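You operate a simulated robot arm through the tools that you are given. There is no shell and no other tool. Be economical: measure what you need, move in short steps, check, and stop when the job is done.

You run a simulated two-armed robot. Do the job below in one go: nothing can be reset, and whatever is moved stays where it is left.

Task
Pick up the tasting glass labelled "4" from the top of the panel table with one hand, pass it to the other hand and put it on the low shelf of the panel table. Set down upright: tasting glass.
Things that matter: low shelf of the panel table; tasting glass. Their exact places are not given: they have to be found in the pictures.

It is judged by the outcome, as a careful person would: the job done as asked, and still so three seconds after it is handed in. It fails if anything else is knocked over, pushed out of place, dropped, spilled or broken.

Robot
Two 6-joint arms with two-finger parallel grippers on one trunk, on a base that drives. Base frame: it is fixed to the floor where the robot stands at the start and does not move with it; the origin is under the middle of the robot, x ahead of it, y to its left, z up; the surface under the hand at the start is at about z = 0.86. Readings come in m, degrees, newtons and seconds.
The left shoulder is at the start at [0.28, 0.185, 1.08], the right one opposite. With the tool pointing down near the work surface each hand reaches from about 0.56 to 0.94 m from the robot's upright axis, wherever it stands, measured 20 degrees to its own side. Places, roughly: low shelf of the panel table [0.6, -0.5, 0.5]. Payload 1.57 kg a hand.
Tool frame (each hand has its own): the origin (TCP) lies between the finger pads and is the grasp point; the fingertips stand 0.03 m ahead of it; z points along the fingers, y is the line along which they close. The gripper opens to 0.08 m. The fingers are 0.017 m wide and 0.012 m thick; the gripper's body (0.04 by 0.082 m) begins 0.08 m behind the TCP.
Orientation is that of the tool frame in the base frame, as [roll, pitch, yaw] about the fixed x, y, z axes, in that order (R = Rz(yaw) Ry(pitch) Rx(roll)). With the fingers straight down and closing along the base's y, the tool's x points along the base's -x, its y along +y and its z along -z.

Tools
- The arms move only by the tool nudge_tool. It takes "left_deltas", "right_deltas" or both (then of equal length, played together; a hand with none holds still); each is a list of rows, each an object of numbers (a shift or turn left out is 0, a gripper value left out holds the last): "rx", "ry", "rz": the turn, a rotation vector about the tool's x, y, z in units of 5 degrees (1.0 is 5 degrees); "tx", "ty", "tz": the shift along the tool's x, y, z in units of 25 mm (1.0 is 25 mm); "gripper": the opening, from 0 (shut) to 1 (fully open). In form: [{"rx": .., "ry": .., "rz": .., "tx": .., "ty": .., "tz": .., "gripper": ..}, ...]. A call has 1 to 8 rows; each row shifts and turns the commanded pose from where the row before left it, along the tool's axes as they then stand. A call with a number of a shift or a turn outside -1 to 1 is refused whole. Each row takes 0.2 s and may step no farther than 0.05 m and 8.6 degrees from the row before; otherwise, or with a gripper value out of range, the whole call is refused. A pose out of reach is approached as far as the arm can. The call stops where the force on the tool passes 40 N (or 10 N more than at its start, if that is more) or the arm is blocked; 0.2 s more then pass. The fingers move at their own pace (about 0.153 m/s each) and stop on an object; they squeeze with about 37 N. The grip force told is the motor's: it shows also when the fingers shut on nothing. Time passes only in rows, and 0.2 s behind the last, so rows that do not move let the fingers close. It gives the time, the measured TCP pose, the force on the tool (base axes), the opening and the grip force at its end, in the units of the frame above (readings bear some noise), with the torque about the TCP (base axes, N m) and any sound that the robot's microphone picked up.
- Cameras (640 x 400 px; columns grow to the right, rows downward): "scene" is now at [0.2266, -0.0199, 1.5032]; the picture's right is [-0.30, -0.95, 0.00], its down [-0.81, 0.25, -0.53] and it looks along [0.50, -0.16, -0.85] (base axes); focal length 257 px, centre (320, 200). "left" rides on the left gripper at [0.072, 0.007, -0.122] in its tool frame; the picture's right is [-0.09, 1.00, 0.00], its down [-0.84, -0.08, -0.54] and it looks along [-0.54, -0.05, 0.84] (tool axes); focal length 238 px, centre (320, 200). "right" rides on the right gripper at [0.072, -0.007, -0.122] in its tool frame; the picture's right is [0.09, 1.00, 0.00], its down [-0.84, 0.08, -0.54] and it looks along [-0.54, 0.05, 0.84] (tool axes); focal length 238 px, centre (320, 200).
- get_image(camera): a new picture of that camera. No time passes.
- raise_lower(by): slides the trunk up (or, below 0, down) by that many m; the arms and the scene camera ride with it, the base frame stays. It gives what a move gives, with no picture.
- base_move(legs): drives the robot by 1 to 6 legs, each [ahead, turn to the left] in m and degrees, along the robot's own axes; the way and the turn of a leg run together, so that a leg with both is an arc; at most 1.5 m and 180 degrees a leg. The arms and the cameras ride along, it lands a little off, and it stops where it bumps. It gives what a move gives.
- head_to(pan, tilt): turns the head with the scene camera to pan (to the left, within 86 degrees either way) and tilt (down, from -29 to 69), counted from straight ahead of the robot. It gives what a move gives.
- locate(camera, pixels): for up to 12 pixels [column, row] of the newest picture of that camera ("zoom" is the newest enlarged one), the place [x, y, z] in the base frame of the surface seen there, good to about 0.003 m. No time passes.
- enlarge(camera, box): a new picture of the part [left, top, right, bottom] of that camera's present view, enlarged. No time passes.
- job_done(): hands the job in; it is judged then, once.

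Keep the steps short. Do not move on a guess: measure, check each grasp and each placing, and mend mistakes. In all there are 80 turns and 58 pictures (those below and enlarged ones count). Leave the grippers open and the arms clear of the work at the hand-in unless told otherwise, and finish with a single line.

The tools are called after ">>>" as a command line: name --argument value ..., lists and objects as JSON in quotes. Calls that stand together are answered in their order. nudge_tool: Moves the arms, as the interface text tells. Its arguments: {"type":"object","properties":{"left_deltas":{"type":"array","items":{"type":"object","properties":{"rx":{"type":"number"},"ry":{"type":"number"},"rz":{"type":"number"},"tx":{"type":"number"},"ty":{"type":"number"},"tz":{"type":"number"},"gripper":{"type":"number"}}}},"right_deltas":{"type":"array","items":{"type":"object","properties":{"rx":{"type":"number"},"ry":{"type":"number"},"rz":{"type":"number"},"tx":{"type":"number"},"ty":{"type":"number"},"tz":{"type":"number"},"gripper":{"type":"number"}}}}},"required":[]} The other tools are called the same way: raise_lower (by) slides the trunk up or down; base_move (legs) drives the base; head_to (pan, tilt) turns the head that bears the scene camera; get_image (camera) takes a picture; locate (camera, pixels) gives the place of the surface under pixels of a picture; enlarge (camera, box) takes an enlarged picture of a part of a camera's view; job_done () hands the job in.

At the start:

```text
t: 0.0
left_tcp_pos: [0.6078, 0.0397, 1.1701]
left_tcp_rot: [180.0, 0.0, -180.0]
left_force: [-0.7, -0.1, 0.5]
left_moment: [0.0, 0.01, 0.01]
left_width: 0.0801
left_gripper_force: 0.1
right_tcp_pos: [0.4657, -0.3923, 1.1524]
right_tcp_rot: [180.0, 0.0, -180.0]
right_force: [0.3, -0.4, 0.1]
right_moment: [0.01, 0.03, 0.01]
right_width: 0.0797
right_gripper_force: 0.0
trunk travel left (down, up): [-0.775, 0.215]
robot x, y, heading: [0.0001, 0.0006, 0.1]
head pan, tilt: [-17.3, 58.2]
```

scene: 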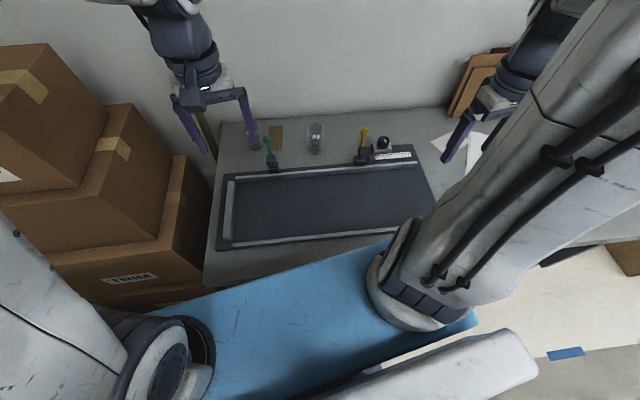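
right: 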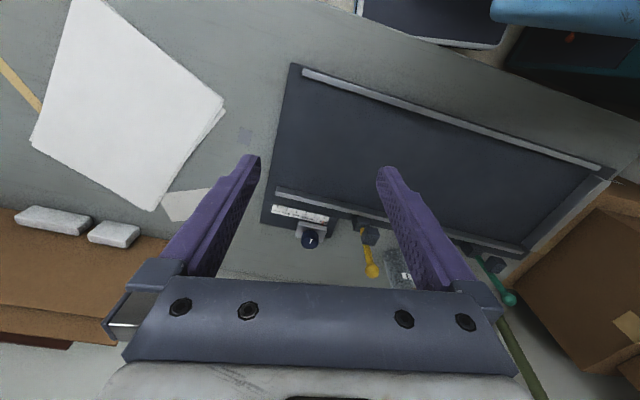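
left: 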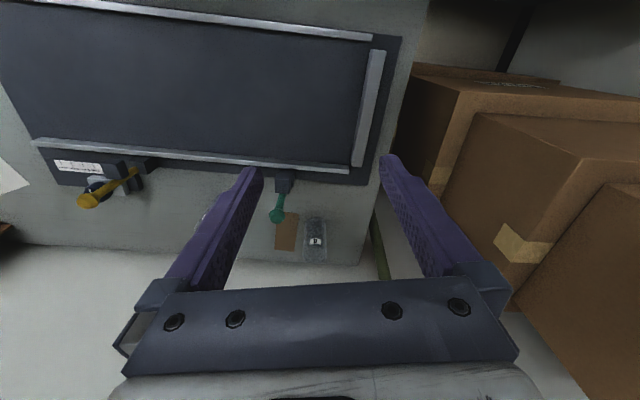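

I see a table with a dark tray and a few glasses behind it near (255,140) and (315,138). I'll enlarge those areas to find label "4".

>>> enlarge --camera "scene" --box '[220, 100, 440, 200]'

>>> enlarge --camera "left" --box '[200, 160, 400, 285]'

>>> locate --camera "scene" --pixels '[[315, 138], [316, 150], [278, 138], [385, 145], [240, 140], [420, 120], [215, 275], [437, 205], [300, 210], [460, 320], [250, 330]]'

```text
2.91 times, centred on (330, 150) of scene
```

zoom: 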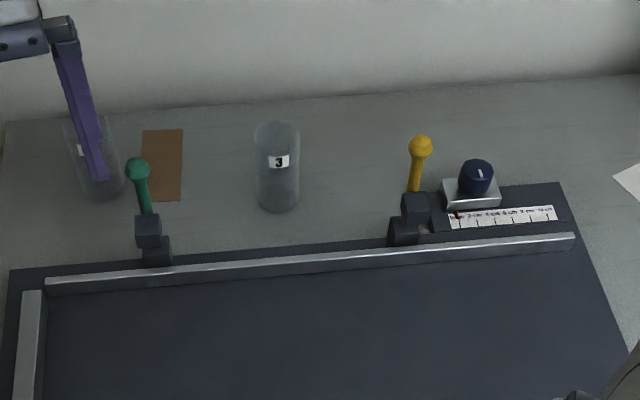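

```text
3.20 times, centred on (300, 222) of left
```

zoom: 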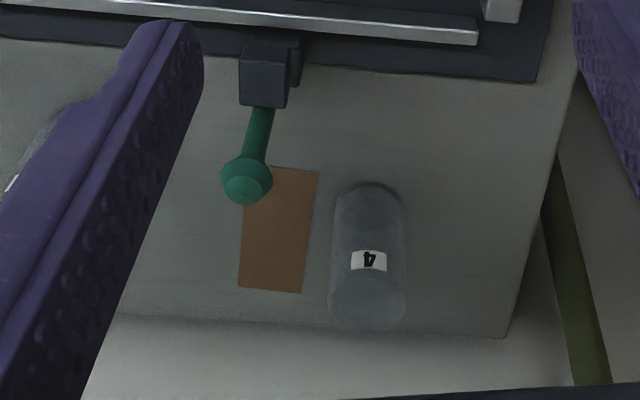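

```text
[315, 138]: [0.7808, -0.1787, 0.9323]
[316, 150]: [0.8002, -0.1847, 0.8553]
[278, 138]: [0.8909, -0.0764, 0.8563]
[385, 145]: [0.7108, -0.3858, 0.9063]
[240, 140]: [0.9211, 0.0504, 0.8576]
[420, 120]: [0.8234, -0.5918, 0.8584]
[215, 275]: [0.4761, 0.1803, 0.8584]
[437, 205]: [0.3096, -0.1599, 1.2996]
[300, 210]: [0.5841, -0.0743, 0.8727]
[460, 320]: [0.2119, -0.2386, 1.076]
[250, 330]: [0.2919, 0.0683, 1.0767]
```

Glass "4" is the one at left behind the finger. I'll measure it and look at the low shelf with the head.

>>> locate --camera "zoom" --pixels '[[368, 262], [368, 190], [345, 200], [395, 200], [335, 300], [403, 300], [368, 318], [368, 330], [245, 190], [270, 230], [500, 335], [368, 290]]'

>>> head_to --pan -50 --tilt 50

>>> get_image --camera "scene"

```text
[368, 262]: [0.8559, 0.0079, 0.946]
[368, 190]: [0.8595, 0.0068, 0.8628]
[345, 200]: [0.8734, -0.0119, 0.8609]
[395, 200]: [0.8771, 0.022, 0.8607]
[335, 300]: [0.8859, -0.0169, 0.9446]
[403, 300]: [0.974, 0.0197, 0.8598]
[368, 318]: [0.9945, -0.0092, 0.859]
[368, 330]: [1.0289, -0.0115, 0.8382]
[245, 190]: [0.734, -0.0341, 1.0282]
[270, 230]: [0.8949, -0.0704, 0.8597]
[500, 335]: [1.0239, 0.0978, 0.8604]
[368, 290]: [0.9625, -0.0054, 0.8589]
```

```text
t: 1.0
left_tcp_pos: [0.6081, 0.0395, 1.1706]
left_tcp_rot: [180.0, -0.1, -179.9]
left_force: [0.1, 0.2, 1.1]
left_moment: [-0.01, 0.01, -0.02]
left_width: 0.08
left_gripper_force: 0.1
right_tcp_pos: [0.4668, -0.3923, 1.1522]
right_tcp_rot: [-180.0, 0.1, -180.0]
right_force: [0.0, 0.1, -0.9]
right_moment: [0.02, 0.02, -0.01]
right_width: 0.08
right_gripper_force: 0.1
trunk travel left (down, up): [-0.775, 0.215]
robot x, y, heading: [0.0006, 0.0009, 0.0]
head pan, tilt: [-50.0, 50.0]
```

```text
52 pictures are left
```

scene: 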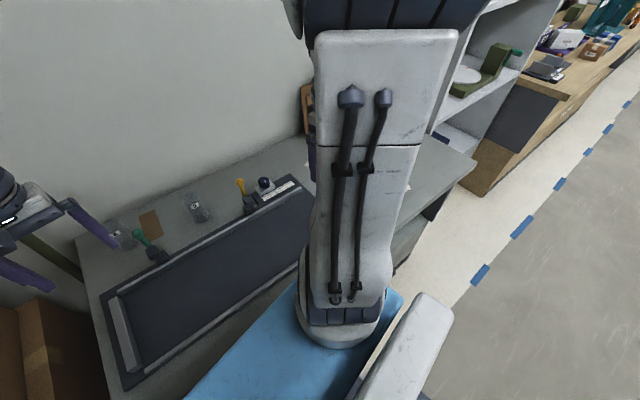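

The scene camera can't see the shelf from here because the right arm is in the way. I'll start with glass "4", whose front face is about [0.857, 0.007]. The left hand goes high over it for a closer look.

>>> nudge_tool --left_deltas '[{"tx": -1}, {"tx": -1}, {"tx": -1}, {"tx": -1, "ty": -0.6}, {"tx": -1, "ty": -0.6}, {"tx": -1}]'

>>> get_image --camera "left"

>>> head_to --pan 0 --tilt 45

>>> get_image --camera "scene"

```text
t: 2.4
left_tcp_pos: [0.7563, 0.0093, 1.1703]
left_tcp_rot: [180.0, -0.1, 179.9]
left_force: [0.2, 0.8, 0.2]
left_moment: [0.0, 0.0, 0.0]
left_width: 0.0798
left_gripper_force: 0.1
right_tcp_pos: [0.4664, -0.3928, 1.1522]
right_tcp_rot: [-179.9, 0.0, 180.0]
right_force: [0.0, 0.0, 0.9]
right_moment: [-0.04, 0.0, 0.02]
right_width: 0.0801
right_gripper_force: 0.1
trunk travel left (down, up): [-0.775, 0.215]
robot x, y, heading: [-0.0006, -0.0019, -0.3]
head pan, tilt: [-50.0, 50.0]
```

```text
51 pictures are left
```

left: 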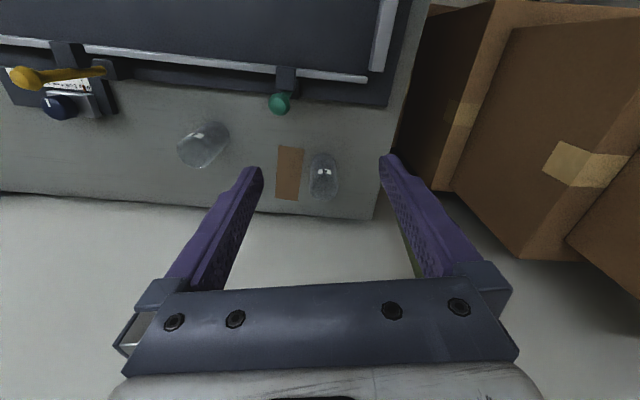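

```text
t: 3.6
left_tcp_pos: [0.758, 0.0101, 1.1702]
left_tcp_rot: [180.0, -0.1, 180.0]
left_force: [0.0, 0.2, 0.2]
left_moment: [-0.03, 0.02, 0.0]
left_width: 0.0799
left_gripper_force: 0.0
right_tcp_pos: [0.4656, -0.392, 1.1526]
right_tcp_rot: [-180.0, 0.0, 180.0]
right_force: [0.7, 0.9, 0.3]
right_moment: [0.04, -0.02, 0.01]
right_width: 0.0801
right_gripper_force: 0.0
trunk travel left (down, up): [-0.775, 0.215]
robot x, y, heading: [0.001, 0.0016, -0.1]
head pan, tilt: [0.0, 45.0]
```

```text
50 pictures are left
```

scene: 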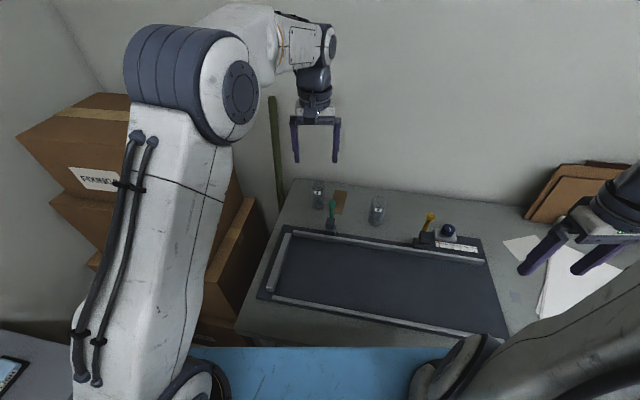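

Both views show the glass clear: around (318,195) in the scene picture and (323,177) in the left one. I'll zoom and measure.

>>> enlarge --camera "scene" --box '[290, 165, 354, 225]'

>>> locate --camera "zoom" --pixels '[[320, 200], [250, 200], [300, 200], [280, 150], [280, 250], [280, 280], [240, 250], [320, 250], [270, 100], [410, 240], [410, 300], [280, 130]]'

>>> enlarge --camera "left" --box '[283, 140, 363, 210]'

```text
6.67 times, centred on (322, 195) of scene
```

zoom: 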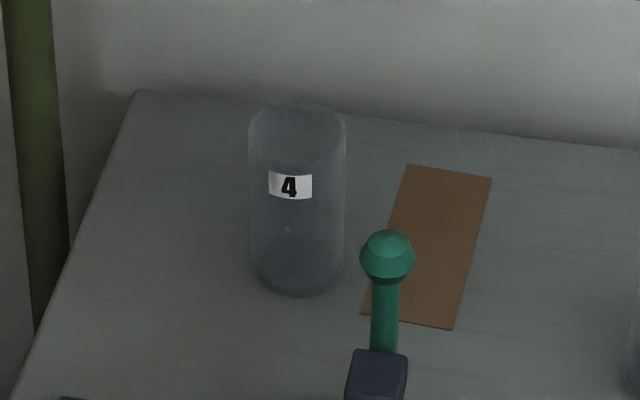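

```text
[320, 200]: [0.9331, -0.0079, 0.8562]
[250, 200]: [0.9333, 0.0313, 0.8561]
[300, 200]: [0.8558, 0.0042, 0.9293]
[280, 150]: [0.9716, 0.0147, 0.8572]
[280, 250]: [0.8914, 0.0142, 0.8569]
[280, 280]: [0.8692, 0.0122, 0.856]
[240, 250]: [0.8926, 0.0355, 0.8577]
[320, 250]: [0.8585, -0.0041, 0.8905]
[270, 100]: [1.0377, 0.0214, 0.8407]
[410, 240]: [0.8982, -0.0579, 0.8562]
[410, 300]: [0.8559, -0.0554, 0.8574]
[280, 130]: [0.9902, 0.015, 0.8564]
```

```text
5.71 times, centred on (323, 175) of left
```

zoom: 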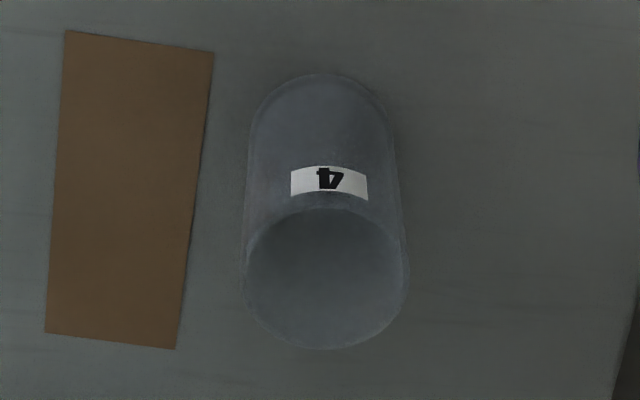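

Glass axis comes out at about (0.880, 0.005), diameter about 0.048, rim at about z = 0.957. I'll centre over it, come down to just above the rim, and check.

>>> nudge_tool --left_deltas '[{"tx": -1}, {"tx": -1}, {"tx": -1}, {"tx": -1, "ty": -0.2}, {"tx": -0.9}, {"tz": 1}, {"tz": 1}, {"tz": 1}]'

>>> nudge_tool --left_deltas '[{"tz": 1}, {"tz": 1}, {"tz": 0.6}, {}]'

>>> get_image --camera "left"

>>> enlarge --camera "scene" --box '[260, 120, 380, 230]'

```text
t: 5.4
left_tcp_pos: [0.8459, 0.0161, 1.0819]
left_tcp_rot: [180.0, 0.0, -180.0]
left_force: [-0.5, 0.1, 0.7]
left_moment: [0.0, -0.03, -0.02]
left_width: 0.0801
left_gripper_force: 0.0
left hand out of reach, approached as far as the arm can: row 4, 5
right_tcp_pos: [0.4656, -0.3922, 1.1519]
right_tcp_rot: [180.0, 0.1, -180.0]
right_force: [0.0, -0.2, -0.6]
right_moment: [-0.03, -0.02, 0.0]
right_width: 0.0802
right_gripper_force: 0.1
trunk travel left (down, up): [-0.775, 0.215]
robot x, y, heading: [0.0007, -0.0013, -0.0]
head pan, tilt: [0.0, 45.0]
```

```text
t: 6.4
left_tcp_pos: [0.846, 0.0156, 1.0178]
left_tcp_rot: [179.9, 0.0, 180.0]
left_force: [-0.7, -0.1, -0.4]
left_moment: [-0.03, -0.01, 0.02]
left_width: 0.0801
left_gripper_force: 0.1
right_tcp_pos: [0.4658, -0.3919, 1.1522]
right_tcp_rot: [-180.0, 0.0, -180.0]
right_force: [-0.8, 0.0, 0.7]
right_moment: [0.03, -0.01, -0.04]
right_width: 0.0798
right_gripper_force: 0.0
trunk travel left (down, up): [-0.775, 0.215]
robot x, y, heading: [0.0023, 0.0022, 0.0]
head pan, tilt: [0.0, 45.0]
```

```text
47 pictures are left
```

left: 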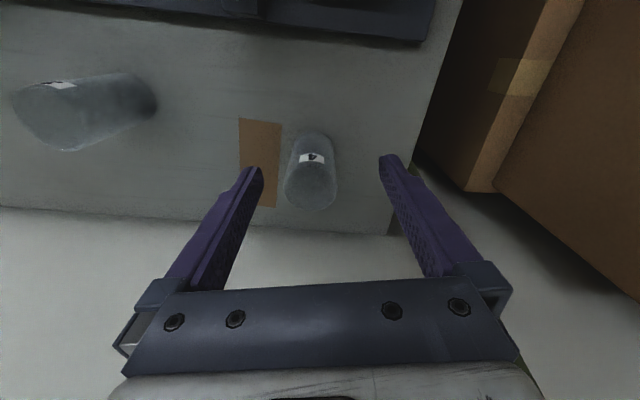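

```text
3.64 times, centred on (320, 175) of scene
```

zoom: 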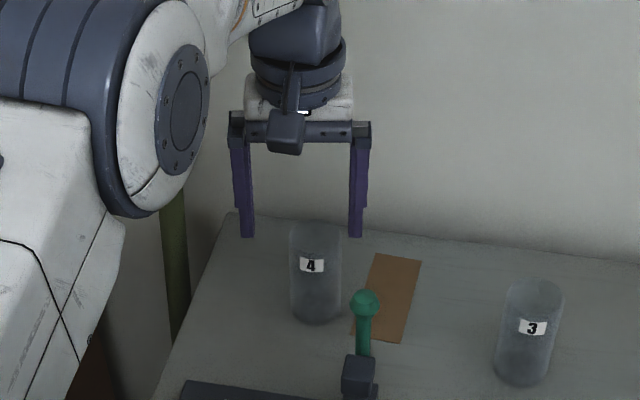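

The arm stopped at x = 0.846 when it was high. I'll try reaching further at this height, with the fingertips still just above the rim.

>>> nudge_tool --left_deltas '[{"tx": -0.7, "ty": -0.4}, {"tx": -0.7}, {}]'

```text
t: 7.2
left_tcp_pos: [0.8727, 0.008, 1.0176]
left_tcp_rot: [-180.0, -0.1, 180.0]
left_force: [-1.1, -0.7, -0.2]
left_moment: [0.0, 0.01, 0.02]
left_width: 0.08
left_gripper_force: 0.1
left hand out of reach, approached as far as the arm can: row 2
right_tcp_pos: [0.466, -0.3917, 1.1516]
right_tcp_rot: [-179.9, 0.0, -179.9]
right_force: [0.4, 0.7, -0.2]
right_moment: [0.01, 0.02, -0.02]
right_width: 0.08
right_gripper_force: 0.1
trunk travel left (down, up): [-0.775, 0.215]
robot x, y, heading: [0.0005, -0.0013, 0.1]
head pan, tilt: [0.0, 45.0]
```

x is 0.873, nearly centred (axis 0.880), and y is 0.008. Next I'll descend around the glass and use the extra reach lower down.

>>> nudge_tool --left_deltas '[{"tz": 0.6, "ty": -0.1}, {"tz": 0.6}, {"tz": 0.6}, {"tz": 0.6}, {"tz": 0.6}, {"tx": -0.3}, {}]'

>>> get_image --camera "left"

>>> enlarge --camera "scene" --box '[280, 140, 360, 220]'

```text
t: 8.8
left_tcp_pos: [0.8777, 0.0069, 0.9429]
left_tcp_rot: [-180.0, 0.1, 180.0]
left_force: [-0.4, -0.7, -0.5]
left_moment: [0.0, -0.02, 0.02]
left_width: 0.08
left_gripper_force: 0.2
left hand out of reach, approached as far as the arm can: row 6
right_tcp_pos: [0.4655, -0.3923, 1.1523]
right_tcp_rot: [180.0, 0.1, 179.9]
right_force: [-0.5, -0.4, 0.0]
right_moment: [0.01, 0.0, 0.02]
right_width: 0.0801
right_gripper_force: 0.1
trunk travel left (down, up): [-0.775, 0.215]
robot x, y, heading: [-0.0002, 0.0013, 0.0]
head pan, tilt: [0.0, 45.0]
```

```text
45 pictures are left
```

left: 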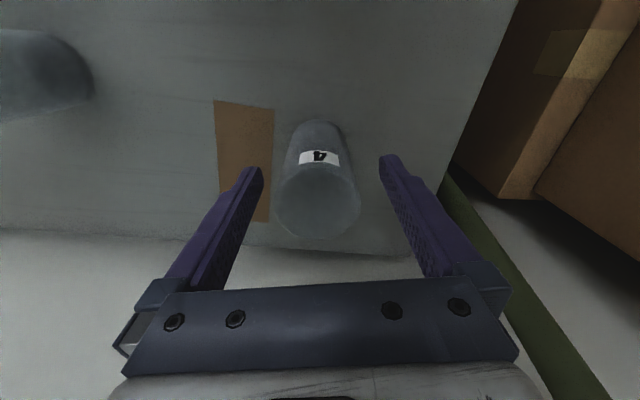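

```text
5.00 times, centred on (320, 180) of scene
```

zoom: 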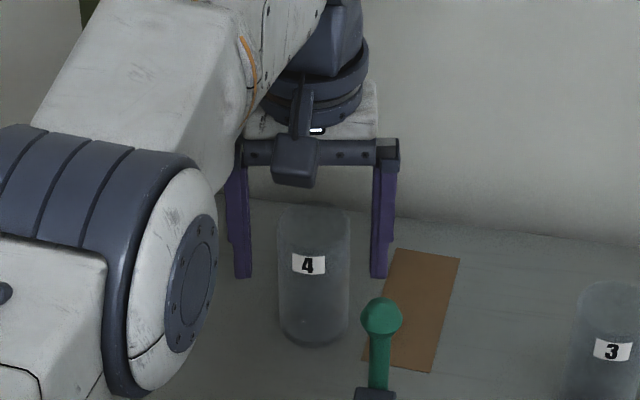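

The fingers straddle the glass with the axis within about 2 mm of the TCP. Now I'll close.

>>> nudge_tool --left_deltas '[{"gripper": 0.7}, {"gripper": 0.5}, {"gripper": 0.4}, {"gripper": 0.4}, {}]'

```text
t: 10.0
left_tcp_pos: [0.8768, 0.006, 0.9417]
left_tcp_rot: [180.0, 0.0, 179.9]
left_force: [-0.2, 0.4, 0.2]
left_moment: [0.02, -0.05, -0.02]
left_width: 0.0467
left_gripper_force: 37.4
right_tcp_pos: [0.4658, -0.3938, 1.1533]
right_tcp_rot: [180.0, 0.0, -179.9]
right_force: [0.0, 0.1, 0.4]
right_moment: [0.01, 0.04, 0.04]
right_width: 0.0802
right_gripper_force: 0.1
trunk travel left (down, up): [-0.775, 0.215]
robot x, y, heading: [0.0002, -0.0018, 0.0]
head pan, tilt: [0.0, 45.0]
```

The grip reads 37 N at 0.047 m width, so the glass is held. I'll lift it straight up, then draw it back toward the robot.

>>> nudge_tool --left_deltas '[{"tz": -0.6, "gripper": 0.4}, {"tz": -1}, {"tz": -1, "tx": 0.3}, {"tz": -1, "tx": 0.4}, {"tz": -1, "tx": 0.6}, {"tz": -1, "tx": 0.6}, {"tz": -1, "tx": 0.6}, {"tz": -1, "tx": 0.6}]'

>>> get_image --camera "left"

```text
t: 11.8
left_tcp_pos: [0.7993, 0.005, 1.1332]
left_tcp_rot: [-179.9, 0.0, 180.0]
left_force: [-0.1, 0.2, -1.1]
left_moment: [-0.06, 0.02, 0.03]
left_width: 0.0464
left_gripper_force: 37.3
right_tcp_pos: [0.4663, -0.3924, 1.152]
right_tcp_rot: [-180.0, 0.1, 180.0]
right_force: [1.0, 0.1, 0.1]
right_moment: [0.01, 0.02, 0.01]
right_width: 0.08
right_gripper_force: 0.1
trunk travel left (down, up): [-0.775, 0.215]
robot x, y, heading: [0.0014, 0.0016, 0.1]
head pan, tilt: [0.0, 45.0]
```

```text
43 pictures are left
```

left: 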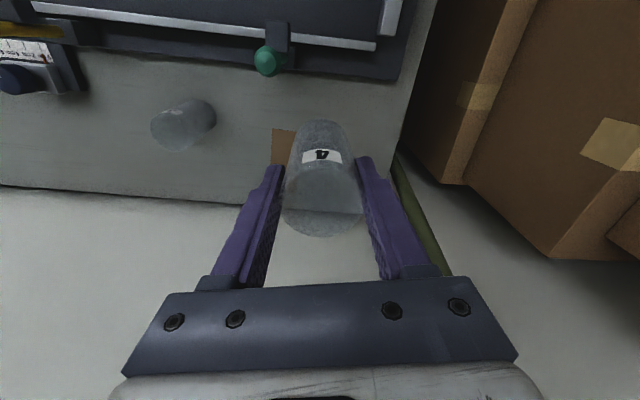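

The glass hangs upright in the left hand. I'll raise and retract it clear of the green lever, then back the robot off to see the low shelf.

>>> nudge_tool --left_deltas '[{"tz": -1, "tx": 0.3}, {"tz": -1, "tx": 0.3}, {"tz": -1, "tx": 0.5}, {"tx": 1}, {"tx": 1}, {"tx": 1}, {"tx": 1}, {"tx": 1}]'

>>> base_move --legs '[[-0.5, 0]]'

>>> head_to --pan -25 --tilt 45

>>> get_image --camera "scene"

```text
t: 13.6
left_tcp_pos: [0.6465, 0.0069, 1.2062]
left_tcp_rot: [180.0, 0.0, 180.0]
left_force: [0.0, 0.0, -0.5]
left_moment: [-0.03, 0.0, -0.01]
left_width: 0.0468
left_gripper_force: 37.2
right_tcp_pos: [0.4654, -0.3928, 1.1513]
right_tcp_rot: [180.0, -0.1, -180.0]
right_force: [0.5, -0.6, 0.7]
right_moment: [0.03, 0.02, 0.01]
right_width: 0.08
right_gripper_force: 0.1
trunk travel left (down, up): [-0.775, 0.215]
robot x, y, heading: [-0.0005, -0.0039, 0.0]
head pan, tilt: [0.0, 45.0]
```

```text
t: 16.5
left_tcp_pos: [0.1489, 0.006, 1.2079]
left_tcp_rot: [-179.9, 0.0, 179.9]
left_force: [0.3, -0.3, -0.5]
left_moment: [0.02, 0.02, 0.01]
left_width: 0.0461
left_gripper_force: 37.1
right_tcp_pos: [-0.0344, -0.3925, 1.1516]
right_tcp_rot: [179.9, 0.0, 179.9]
right_force: [0.2, 0.2, -0.1]
right_moment: [0.01, 0.01, 0.01]
right_width: 0.0798
right_gripper_force: 0.1
trunk travel left (down, up): [-0.775, 0.215]
robot x, y, heading: [-0.4982, 0.0018, -0.1]
head pan, tilt: [0.0, 45.0]
```

```text
t: 17.4
left_tcp_pos: [0.1476, 0.0058, 1.2073]
left_tcp_rot: [179.9, 0.0, 179.8]
left_force: [0.0, -0.1, -0.4]
left_moment: [0.02, 0.02, 0.04]
left_width: 0.0459
left_gripper_force: 36.9
right_tcp_pos: [-0.035, -0.3938, 1.153]
right_tcp_rot: [179.9, 0.0, 179.8]
right_force: [-0.3, 0.3, -0.7]
right_moment: [0.0, 0.02, 0.01]
right_width: 0.0802
right_gripper_force: 0.0
trunk travel left (down, up): [-0.775, 0.215]
robot x, y, heading: [-0.5001, -0.0016, -0.4]
head pan, tilt: [-25.0, 45.0]
```

```text
42 pictures are left
```

scene: 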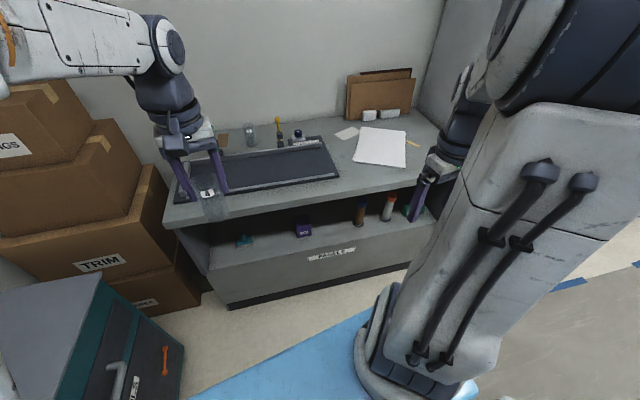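

The low shelf is the open bay under the tabletop, around rows 195–260. I'll enlarge and measure it.

>>> enlarge --camera "scene" --box '[180, 170, 440, 310]'

>>> locate --camera "scene" --pixels '[[246, 240], [303, 230], [332, 226], [360, 213], [388, 207], [208, 272], [270, 258], [335, 243], [400, 233], [280, 235], [335, 218], [210, 230]]'

>>> locate --camera "scene" --pixels '[[165, 225], [300, 205], [420, 182], [270, 248], [335, 235], [400, 222], [225, 265], [330, 215], [315, 222], [290, 212], [345, 230], [303, 238]]'

```text
2.46 times, centred on (310, 240) of scene
```

zoom: 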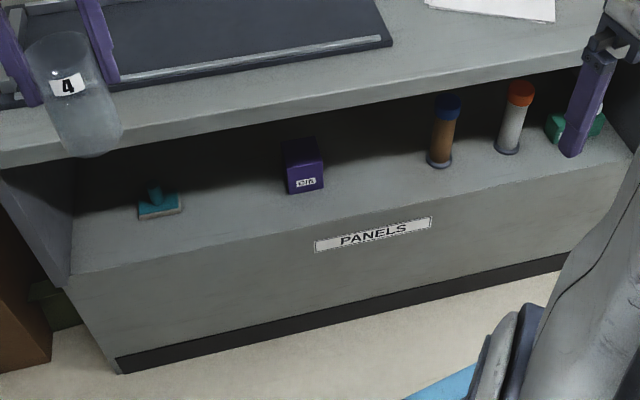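

```text
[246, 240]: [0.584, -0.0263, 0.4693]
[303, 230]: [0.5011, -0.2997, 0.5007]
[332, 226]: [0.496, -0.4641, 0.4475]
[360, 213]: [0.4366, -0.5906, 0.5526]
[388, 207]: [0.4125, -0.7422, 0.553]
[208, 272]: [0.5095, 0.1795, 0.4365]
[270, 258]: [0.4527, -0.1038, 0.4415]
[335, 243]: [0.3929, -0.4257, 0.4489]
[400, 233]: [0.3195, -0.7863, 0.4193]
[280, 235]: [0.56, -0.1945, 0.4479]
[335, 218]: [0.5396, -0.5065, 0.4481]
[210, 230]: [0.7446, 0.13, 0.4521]
```

```text
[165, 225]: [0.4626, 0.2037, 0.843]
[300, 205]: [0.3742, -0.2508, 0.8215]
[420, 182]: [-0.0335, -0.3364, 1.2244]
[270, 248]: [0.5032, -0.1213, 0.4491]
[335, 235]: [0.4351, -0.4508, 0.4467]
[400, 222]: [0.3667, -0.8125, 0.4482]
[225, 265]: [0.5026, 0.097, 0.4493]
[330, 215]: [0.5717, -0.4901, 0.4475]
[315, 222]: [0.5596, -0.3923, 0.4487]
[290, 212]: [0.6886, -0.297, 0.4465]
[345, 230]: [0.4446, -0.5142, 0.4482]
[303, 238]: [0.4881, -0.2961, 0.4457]
```

The shelf surface is at z≈0.448, with its front edge running from (0.455, -0.10) to (0.33, -0.79), so the table is turned about -10°. There is a free spot near (0.48, -0.45) between the purple box and the brown bottle. Next I'll bring the right hand forward and pitch it toward horizontal for the hand-over.

>>> nudge_tool --right_deltas '[{"tx": -1}, {"tx": -1}, {"tx": -1}, {"tx": -1}, {"tx": -1}, {"tx": -1}, {"tx": -1}, {}]'

>>> nudge_tool --right_deltas '[{"ry": -1}, {"ry": -1}, {"ry": -1}, {"ry": -1}, {"ry": -1}, {"ry": -1}, {"ry": -1}, {"ry": -1}]'

>>> nudge_tool --right_deltas '[{"ry": -1}, {"ry": -1}, {"ry": -1}, {"ry": -1}, {"ry": -1}, {"ry": -1}, {"ry": -1}, {"ry": -1}]'

>>> head_to --pan -10 --tilt 30

>>> get_image --camera "scene"

```text
t: 19.2
left_tcp_pos: [0.1481, 0.0059, 1.2073]
left_tcp_rot: [179.9, 0.0, 179.8]
left_force: [0.3, 0.1, -0.2]
left_moment: [0.02, 0.04, 0.01]
left_width: 0.0456
left_gripper_force: 37.1
right_tcp_pos: [0.1422, -0.3945, 1.1529]
right_tcp_rot: [179.9, 0.0, 179.9]
right_force: [-0.1, 0.7, -0.3]
right_moment: [0.0, 0.0, 0.01]
right_width: 0.0802
right_gripper_force: 0.0
trunk travel left (down, up): [-0.775, 0.215]
robot x, y, heading: [-0.5001, -0.002, -0.1]
head pan, tilt: [-25.0, 45.0]
```

```text
t: 21.0
left_tcp_pos: [0.1488, 0.0053, 1.2072]
left_tcp_rot: [-179.9, -0.1, 179.8]
left_force: [0.1, -1.4, -1.4]
left_moment: [0.03, 0.01, -0.02]
left_width: 0.0456
left_gripper_force: 37.1
right_tcp_pos: [0.1407, -0.3931, 1.1511]
right_tcp_rot: [-179.9, 40.0, 179.7]
right_force: [-0.2, 1.2, -0.1]
right_moment: [-0.04, 0.0, -0.02]
right_width: 0.0799
right_gripper_force: 0.0
trunk travel left (down, up): [-0.775, 0.215]
robot x, y, heading: [-0.4971, 0.002, -0.0]
head pan, tilt: [-25.0, 45.0]
```

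```text
t: 22.8
left_tcp_pos: [0.1483, 0.0056, 1.2068]
left_tcp_rot: [-180.0, -0.1, 179.7]
left_force: [-0.4, -0.5, 0.1]
left_moment: [0.03, -0.02, -0.01]
left_width: 0.0457
left_gripper_force: 36.5
right_tcp_pos: [0.141, -0.3953, 1.1514]
right_tcp_rot: [-179.8, 80.2, 179.9]
right_force: [-1.1, -0.1, 0.0]
right_moment: [-0.02, 0.01, 0.01]
right_width: 0.0801
right_gripper_force: 0.1
trunk travel left (down, up): [-0.775, 0.215]
robot x, y, heading: [-0.5008, 0.0003, -0.1]
head pan, tilt: [-25.0, 45.0]
```

```text
t: 23.6
left_tcp_pos: [0.1483, 0.0054, 1.2072]
left_tcp_rot: [-180.0, 0.0, 179.8]
left_force: [0.6, 0.1, -1.1]
left_moment: [0.01, -0.03, -0.03]
left_width: 0.0453
left_gripper_force: 37.0
right_tcp_pos: [0.1412, -0.3943, 1.1521]
right_tcp_rot: [180.0, 80.0, 179.8]
right_force: [-0.5, 0.1, -0.3]
right_moment: [-0.03, -0.01, 0.0]
right_width: 0.08
right_gripper_force: 0.0
trunk travel left (down, up): [-0.775, 0.215]
robot x, y, heading: [-0.497, 0.0013, -0.3]
head pan, tilt: [-10.0, 30.0]
```

```text
40 pictures are left
```

scene: 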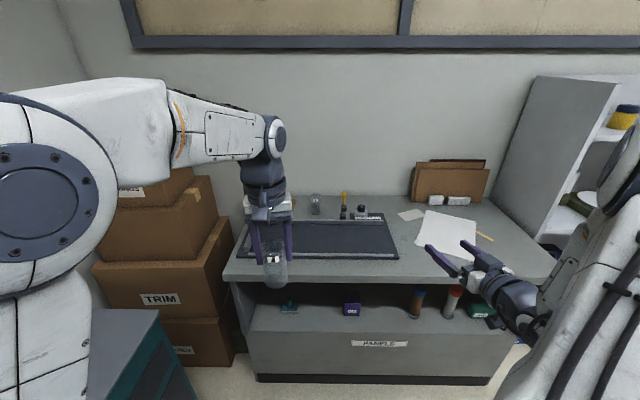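

The right hand is tilted 80° and reachable. Now I'll move the left hand with the glass to about (0.20, -0.15) for the exchange, back the right hand off a little, and check how the glass sits.

>>> nudge_tool --left_deltas '[{"ty": -1, "tx": -0.5}, {"ty": -1, "tx": -0.5}, {"ty": -1, "tx": -0.5}, {"ty": -1, "tx": -0.5}, {"ty": -1}, {"ty": -1}, {"ty": -0.2}, {}]' --right_deltas '[{"tz": -1}, {"tz": -1}, {}, {}, {}, {}, {}, {}]'

>>> get_image --camera "left"

>>> get_image --camera "scene"

```text
t: 25.4
left_tcp_pos: [0.1972, -0.1488, 1.2068]
left_tcp_rot: [180.0, 0.0, 179.8]
left_force: [0.2, -0.6, -1.0]
left_moment: [0.0, 0.0, 0.01]
left_width: 0.0459
left_gripper_force: 37.0
right_tcp_pos: [0.1013, -0.4119, 1.1617]
right_tcp_rot: [179.8, 80.0, 179.8]
right_force: [0.4, 0.8, 0.2]
right_moment: [-0.03, 0.0, -0.02]
right_width: 0.08
right_gripper_force: 0.0
right hand out of reach, approached as far as the arm can: row 1, 2
trunk travel left (down, up): [-0.775, 0.215]
robot x, y, heading: [-0.4975, 0.0006, -0.4]
head pan, tilt: [-10.0, 30.0]
```

```text
39 pictures are left
```

left: 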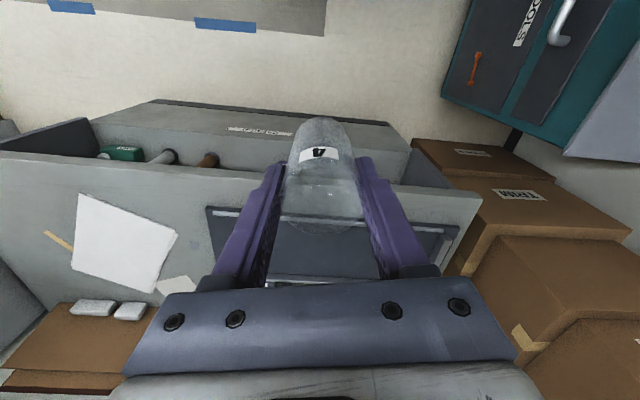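

```text
38 pictures are left
```

scene: 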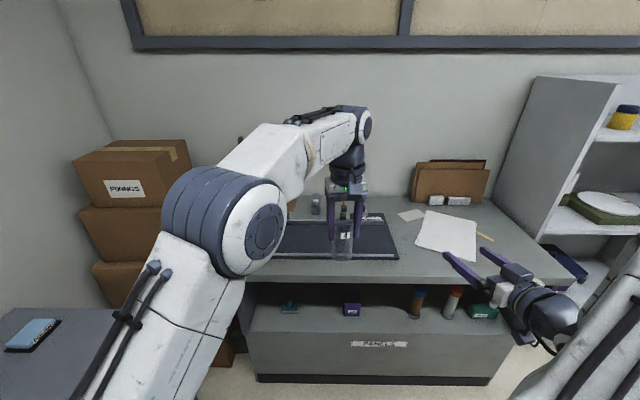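

The glass still sits the same in the left hand. The right hand is at its inner limit there, so I'll shift the exchange forward to (0.25, -0.12), put the right hand below the glass, and raise it so the open fingers straddle it.

>>> nudge_tool --left_deltas '[{"tx": -1, "ty": 0.4}, {"tx": -1, "ty": 0.8}, {"tx": -0.1}, {}, {}, {}, {}]' --right_deltas '[{"tz": 0.95, "tx": -0.45}, {"tz": 0.95, "tx": -0.45}, {"tz": 0.95, "tx": -0.45}, {"tz": 0.95, "tx": -0.45}, {"tz": 0.95, "tx": -0.4}, {"tz": 0.95, "tx": -0.4}, {"tz": 0.9, "tx": -0.4}]'

>>> nudge_tool --right_deltas '[{"ty": 1}, {"ty": 1}, {"ty": 1}, {"ty": 1}, {"ty": 1}, {}]'

>>> get_image --camera "scene"

```text
t: 26.9
left_tcp_pos: [0.251, -0.1194, 1.2078]
left_tcp_rot: [-179.9, 0.0, 179.7]
left_force: [0.4, -0.1, -1.1]
left_moment: [0.01, 0.02, -0.01]
left_width: 0.0454
left_gripper_force: 37.4
right_tcp_pos: [0.2775, -0.4118, 1.2067]
right_tcp_rot: [179.7, 80.0, 179.5]
right_force: [0.1, 1.2, -0.9]
right_moment: [0.03, 0.0, 0.04]
right_width: 0.0801
right_gripper_force: 0.1
trunk travel left (down, up): [-0.775, 0.215]
robot x, y, heading: [-0.4956, 0.0015, -0.6]
head pan, tilt: [-10.0, 30.0]
```

```text
t: 28.4
left_tcp_pos: [0.2503, -0.1196, 1.2074]
left_tcp_rot: [180.0, 0.1, 179.7]
left_force: [0.0, 0.6, -0.5]
left_moment: [-0.04, -0.02, -0.01]
left_width: 0.0456
left_gripper_force: 36.6
right_tcp_pos: [0.2783, -0.2866, 1.2062]
right_tcp_rot: [-179.9, 79.9, 179.9]
right_force: [-0.5, -0.2, -0.6]
right_moment: [0.0, 0.0, -0.01]
right_width: 0.0801
right_gripper_force: 0.2
trunk travel left (down, up): [-0.775, 0.215]
robot x, y, heading: [-0.5018, 0.0015, -0.1]
head pan, tilt: [-10.0, 30.0]
```

```text
37 pictures are left
```

scene: 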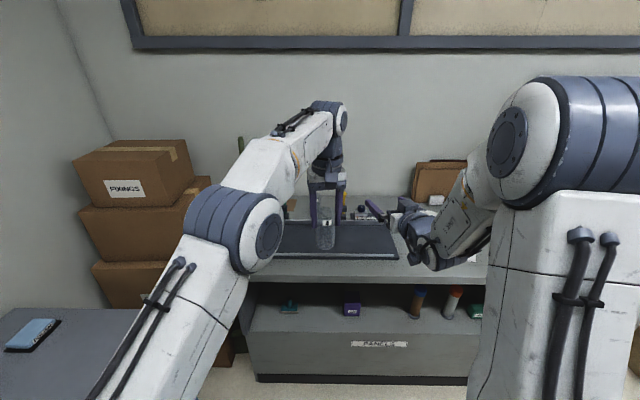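

That picture and the readings show tool x now points down (the hand rose), so the camera is under the hand. That works if I tilt the hand to about 22° below horizontal. Next the right hand goes down to z≈1.08 beside the glass, tilting as it goes.

>>> nudge_tool --right_deltas '[{"tx": 1}, {"tx": 1}, {"tx": 1}, {"tx": 1}, {"tx": 1.0, "tz": -0.23}, {"tx": 0.16, "ry": 0.8}, {"ry": 0.8}, {"ry": 0.8}]'

>>> get_image --camera "scene"

```text
t: 30.1
left_tcp_pos: [0.2507, -0.1207, 1.2068]
left_tcp_rot: [180.0, 0.0, 179.8]
left_force: [-0.3, -0.1, -0.9]
left_moment: [0.02, -0.01, -0.03]
left_width: 0.0459
left_gripper_force: 37.1
right_tcp_pos: [0.2699, -0.3197, 1.1266]
right_tcp_rot: [-180.0, 67.9, 179.8]
right_force: [0.7, 0.0, 0.0]
right_moment: [-0.01, -0.01, 0.02]
right_width: 0.0799
right_gripper_force: 0.0
right hand out of reach, approached as far as the arm can: row 3, 4, 5
trunk travel left (down, up): [-0.775, 0.215]
robot x, y, heading: [-0.4969, 0.0035, -0.1]
head pan, tilt: [-10.0, 30.0]
```

```text
36 pictures are left
```

scene: 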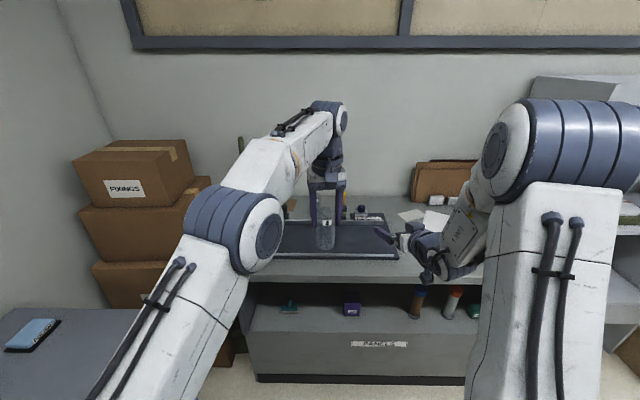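

Lowering in this posture is at the arm's limit. I'll bring the right hand in from the side instead: yaw it 60° to the left about the vertical, while it is clear of the glass.

>>> nudge_tool --right_deltas '[{"rx": -0.927, "rz": -0.375}, {"rx": -0.927, "rz": -0.375}, {"rx": -0.927, "rz": -0.375}, {"rx": -0.927, "rz": -0.375}, {"rx": -0.927, "rz": -0.375}, {"rx": -0.927, "rz": -0.375}]'

>>> nudge_tool --right_deltas '[{"rx": -0.927, "rz": -0.375}, {"rx": -0.927, "rz": -0.375}, {"rx": -0.927, "rz": -0.375}, {"rx": -0.927, "rz": -0.375}, {"rx": -0.927, "rz": -0.375}, {"rx": -0.927, "rz": -0.375}, {}]'

```text
t: 31.6
left_tcp_pos: [0.2507, -0.1198, 1.2068]
left_tcp_rot: [180.0, 0.0, 179.8]
left_force: [-0.5, -0.2, -0.2]
left_moment: [-0.02, 0.01, -0.05]
left_width: 0.0459
left_gripper_force: 37.5
right_tcp_pos: [0.2701, -0.3204, 1.1263]
right_tcp_rot: [-180.0, 68.0, -150.2]
right_force: [0.0, -0.8, 0.3]
right_moment: [-0.03, -0.03, -0.04]
right_width: 0.08
right_gripper_force: 0.0
trunk travel left (down, up): [-0.775, 0.215]
robot x, y, heading: [-0.502, 0.0001, -0.5]
head pan, tilt: [-10.0, 30.0]
```

```text
t: 33.1
left_tcp_pos: [0.25, -0.1196, 1.2077]
left_tcp_rot: [-179.9, 0.0, 179.8]
left_force: [0.7, 0.6, -0.4]
left_moment: [0.0, 0.01, -0.03]
left_width: 0.0459
left_gripper_force: 36.4
right_tcp_pos: [0.2691, -0.3196, 1.1259]
right_tcp_rot: [-179.8, 68.0, -120.1]
right_force: [0.3, 0.7, 0.6]
right_moment: [-0.04, 0.01, 0.04]
right_width: 0.0798
right_gripper_force: 0.0
trunk travel left (down, up): [-0.775, 0.215]
robot x, y, heading: [-0.4993, 0.0012, -0.1]
head pan, tilt: [-10.0, 30.0]
```

The yaw is done (tool now 60° left, 22° below horizontal). Moving to the pre-grasp point about 0.11 m from the glass, at z = 1.154.

>>> nudge_tool --right_deltas '[{"ty": 0.936, "tx": -0.37, "tz": 0.314}, {"ty": 0.936, "tx": -0.37, "tz": 0.314}, {"ty": 0.936, "tx": -0.37, "tz": 0.314}, {"ty": 0.936, "tx": -0.37, "tz": 0.314}, {"ty": 0.936, "tx": -0.37, "tz": 0.314}, {}]'

>>> get_image --camera "right"

>>> enlarge --camera "scene" --box '[240, 120, 480, 300]'

```text
t: 34.5
left_tcp_pos: [0.2502, -0.1195, 1.2066]
left_tcp_rot: [-180.0, 0.0, 179.7]
left_force: [-0.3, 0.5, -0.9]
left_moment: [-0.03, 0.0, 0.0]
left_width: 0.046
left_gripper_force: 37.4
right_tcp_pos: [0.1957, -0.2144, 1.1549]
right_tcp_rot: [-179.8, 67.9, -120.0]
right_force: [0.3, -0.1, 0.3]
right_moment: [0.0, 0.0, -0.02]
right_width: 0.0801
right_gripper_force: 0.0
trunk travel left (down, up): [-0.775, 0.215]
robot x, y, heading: [-0.4999, 0.0007, -0.2]
head pan, tilt: [-10.0, 30.0]
```

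```text
35 pictures are left
```

right: 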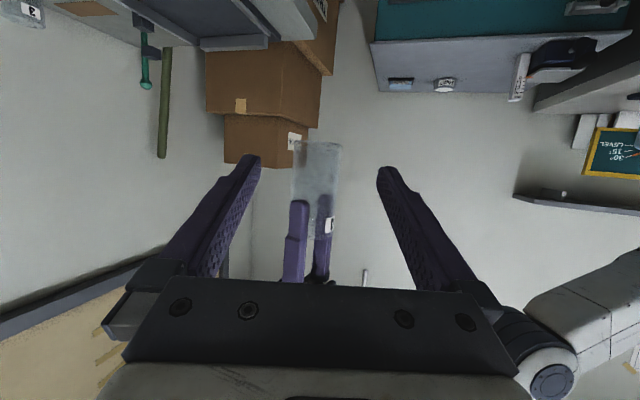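

```text
2.22 times, centred on (360, 210) of scene
```

zoom: 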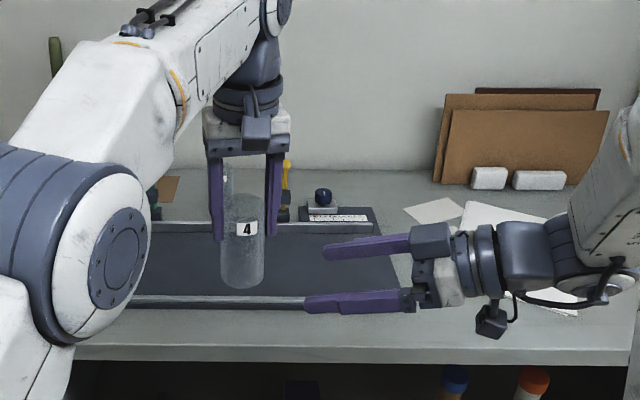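

The right hand faces the glass squarely (column ~318), at the lower half and clear of the left fingers. Advancing horizontally about 0.108 m.

>>> nudge_tool --right_deltas '[{"tz": 0.81, "tx": -0.32}, {"tz": 0.81, "tx": -0.32}, {"tz": 0.81, "tx": -0.32}, {"tz": 0.81, "tx": -0.32}, {"tz": 0.81, "tx": -0.32}, {}]'

>>> get_image --camera "right"

>>> enlarge --camera "scene" --box '[270, 150, 430, 270]'

```text
t: 36.0
left_tcp_pos: [0.2507, -0.1188, 1.2062]
left_tcp_rot: [-180.0, 0.0, 179.8]
left_force: [-0.4, 0.8, -0.1]
left_moment: [-0.01, 0.02, 0.0]
left_width: 0.0456
left_gripper_force: 36.6
right_tcp_pos: [0.2502, -0.121, 1.1544]
right_tcp_rot: [-179.8, 67.8, -120.0]
right_force: [0.5, -0.2, 0.7]
right_moment: [0.0, 0.0, 0.01]
right_width: 0.0799
right_gripper_force: 0.0
trunk travel left (down, up): [-0.775, 0.215]
robot x, y, heading: [-0.5, -0.0001, -0.2]
head pan, tilt: [-10.0, 30.0]
```

```text
33 pictures are left
```

right: 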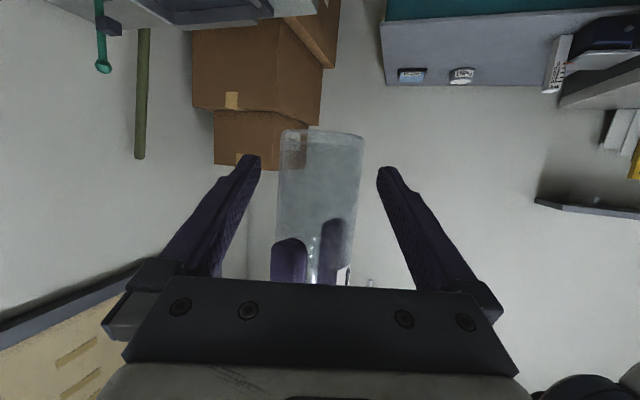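

```text
3.33 times, centred on (350, 210) of scene
```

zoom: 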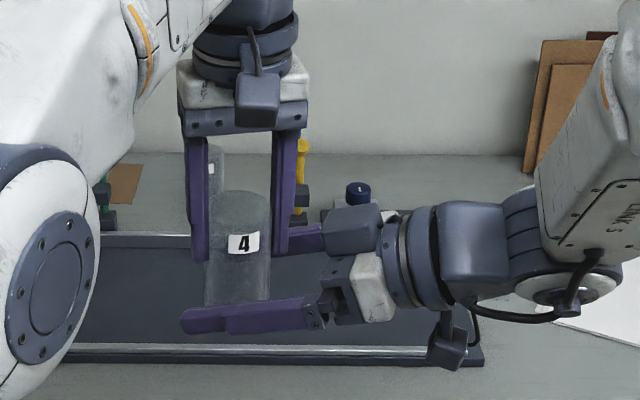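

The glass is between the right fingers, below the left fingertips. Closing the right hand while the left still holds.

>>> nudge_tool --right_deltas '[{"gripper": 0.7}, {"gripper": 0.6}, {"gripper": 0.4}, {"gripper": 0.4}, {}]'

```text
t: 37.1
left_tcp_pos: [0.2503, -0.1189, 1.2078]
left_tcp_rot: [-180.0, -0.1, 179.8]
left_force: [-8.8, 4.2, 1.9]
left_moment: [-0.11, 0.09, 0.12]
left_width: 0.0457
left_gripper_force: 37.2
right_tcp_pos: [0.2494, -0.1223, 1.1539]
right_tcp_rot: [-179.8, 68.0, -120.2]
right_force: [9.9, -4.1, -1.4]
right_moment: [0.36, 0.48, -0.14]
right_width: 0.0468
right_gripper_force: 37.0
trunk travel left (down, up): [-0.775, 0.215]
robot x, y, heading: [-0.4994, -0.0007, -0.3]
head pan, tilt: [-10.0, 30.0]
```

Both hands hold the glass, with a small side load of about 10 N. I'll ease the right hand ~1.5 mm that way, then open the left and raise it.

>>> nudge_tool --right_deltas '[{"ty": -0.06, "gripper": 0.4}, {}]'

>>> nudge_tool --left_deltas '[{"gripper": 0.65}, {"gripper": 0.8}, {"gripper": 0.9}, {}]'

>>> enlarge --camera "scene" --box '[270, 150, 430, 270]'

```text
t: 37.8
left_tcp_pos: [0.2513, -0.1193, 1.2065]
left_tcp_rot: [180.0, -0.1, 179.9]
left_force: [-3.6, 3.3, 1.1]
left_moment: [-0.25, 0.32, 0.2]
left_width: 0.0456
left_gripper_force: 36.9
right_tcp_pos: [0.2512, -0.1227, 1.1533]
right_tcp_rot: [-179.8, 67.9, -120.0]
right_force: [3.8, -3.4, -0.6]
right_moment: [0.36, -0.07, -0.23]
right_width: 0.0465
right_gripper_force: 37.5
trunk travel left (down, up): [-0.775, 0.215]
robot x, y, heading: [-0.4952, 0.0011, -0.4]
head pan, tilt: [-10.0, 30.0]
```

```text
t: 38.8
left_tcp_pos: [0.2495, -0.1202, 1.2072]
left_tcp_rot: [-180.0, 0.0, 179.7]
left_force: [1.3, 3.0, 2.6]
left_moment: [0.01, -0.04, 0.04]
left_width: 0.0691
left_gripper_force: 0.1
right_tcp_pos: [0.2506, -0.1225, 1.1531]
right_tcp_rot: [-179.9, 68.0, -120.0]
right_force: [-1.0, -3.5, -2.2]
right_moment: [0.22, -0.05, -0.06]
right_width: 0.0465
right_gripper_force: 36.6
trunk travel left (down, up): [-0.775, 0.215]
robot x, y, heading: [-0.4992, -0.001, -0.2]
head pan, tilt: [-10.0, 30.0]
```

```text
3.33 times, centred on (350, 210) of scene
```

zoom: 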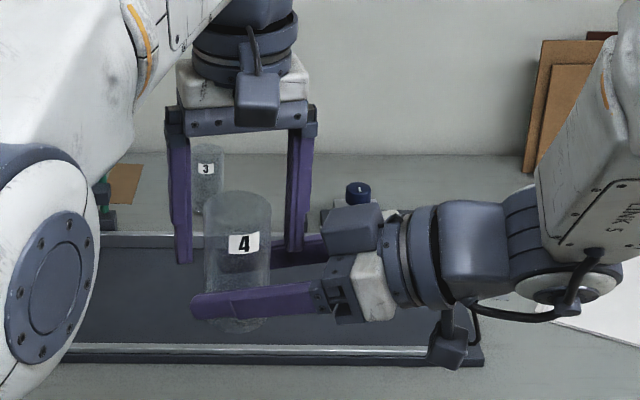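

The right hand holds the glass upright. The left finger lightly touches the right hand (3 N), so I'll narrow the left opening a little and then raise the left hand straight up.

>>> nudge_tool --left_deltas '[{"gripper": 0.77}, {"gripper": 0.77}, {"tz": -0.5}, {"tz": -0.8}, {"tz": -0.8}, {"tz": -0.8}, {"tz": -0.8}, {"tz": -0.5}]'

>>> get_image --camera "scene"

```text
t: 40.5
left_tcp_pos: [0.2211, -0.1004, 1.2912]
left_tcp_rot: [180.0, 0.0, 179.8]
left_force: [-0.7, -0.3, 0.3]
left_moment: [0.04, -0.02, -0.03]
left_width: 0.0615
left_gripper_force: 0.0
left hand out of reach, approached as far as the arm can: row 4, 5, 6, 7, 8
right_tcp_pos: [0.2522, -0.123, 1.1531]
right_tcp_rot: [-179.8, 68.0, -120.0]
right_force: [0.6, -0.1, -0.5]
right_moment: [0.02, 0.01, -0.03]
right_width: 0.0466
right_gripper_force: 37.3
trunk travel left (down, up): [-0.775, 0.215]
robot x, y, heading: [-0.4973, -0.0015, -0.0]
head pan, tilt: [-10.0, 30.0]
```

```text
30 pictures are left
```

scene: 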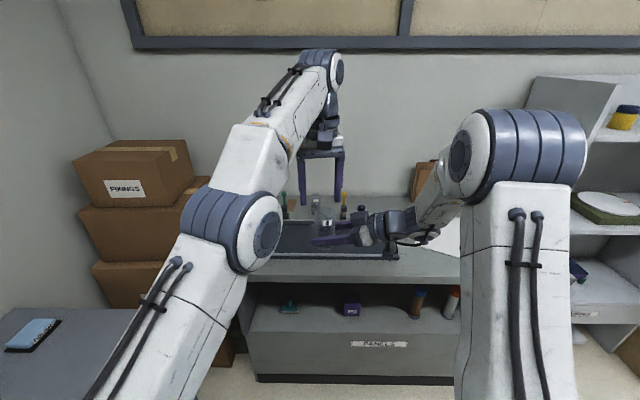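

The left hand is clear above the glass. I'll check where the teal/grey cabinet at left is, since I'll be parking the left arm and lowering the trunk.

>>> locate --camera "scene" --pixels '[[60, 320], [20, 380], [120, 315], [40, 335], [215, 345], [100, 240], [150, 235]]'

>>> nudge_tool --left_deltas '[{"ty": 0.8, "tx": 0.4}, {"ty": 1, "tx": 0.5}, {"ty": 1, "tx": 0.5}, {"ty": 1, "tx": 0.5}, {"ty": 1, "tx": 0.5}, {"ty": 1, "tx": 0.5}, {"ty": 1, "tx": 0.5, "tz": 0.5}, {"ty": 1, "tx": 0.5, "tz": 0.5}]'

```text
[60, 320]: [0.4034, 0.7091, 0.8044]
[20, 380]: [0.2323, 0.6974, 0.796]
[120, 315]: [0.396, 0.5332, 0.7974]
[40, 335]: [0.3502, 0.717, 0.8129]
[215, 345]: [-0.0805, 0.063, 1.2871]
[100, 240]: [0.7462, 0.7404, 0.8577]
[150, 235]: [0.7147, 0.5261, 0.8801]
```

```text
t: 42.4
left_tcp_pos: [0.1254, 0.0946, 1.2659]
left_tcp_rot: [-180.0, 0.0, 179.8]
left_force: [0.4, -0.6, 0.0]
left_moment: [0.01, -0.01, -0.01]
left_width: 0.0616
left_gripper_force: 0.1
right_tcp_pos: [0.2509, -0.1222, 1.1541]
right_tcp_rot: [-179.7, 68.0, -120.0]
right_force: [-0.4, 0.4, 0.2]
right_moment: [0.04, 0.03, 0.01]
right_width: 0.0464
right_gripper_force: 37.4
trunk travel left (down, up): [-0.775, 0.215]
robot x, y, heading: [-0.4978, 0.0023, -0.4]
head pan, tilt: [-10.0, 30.0]
```

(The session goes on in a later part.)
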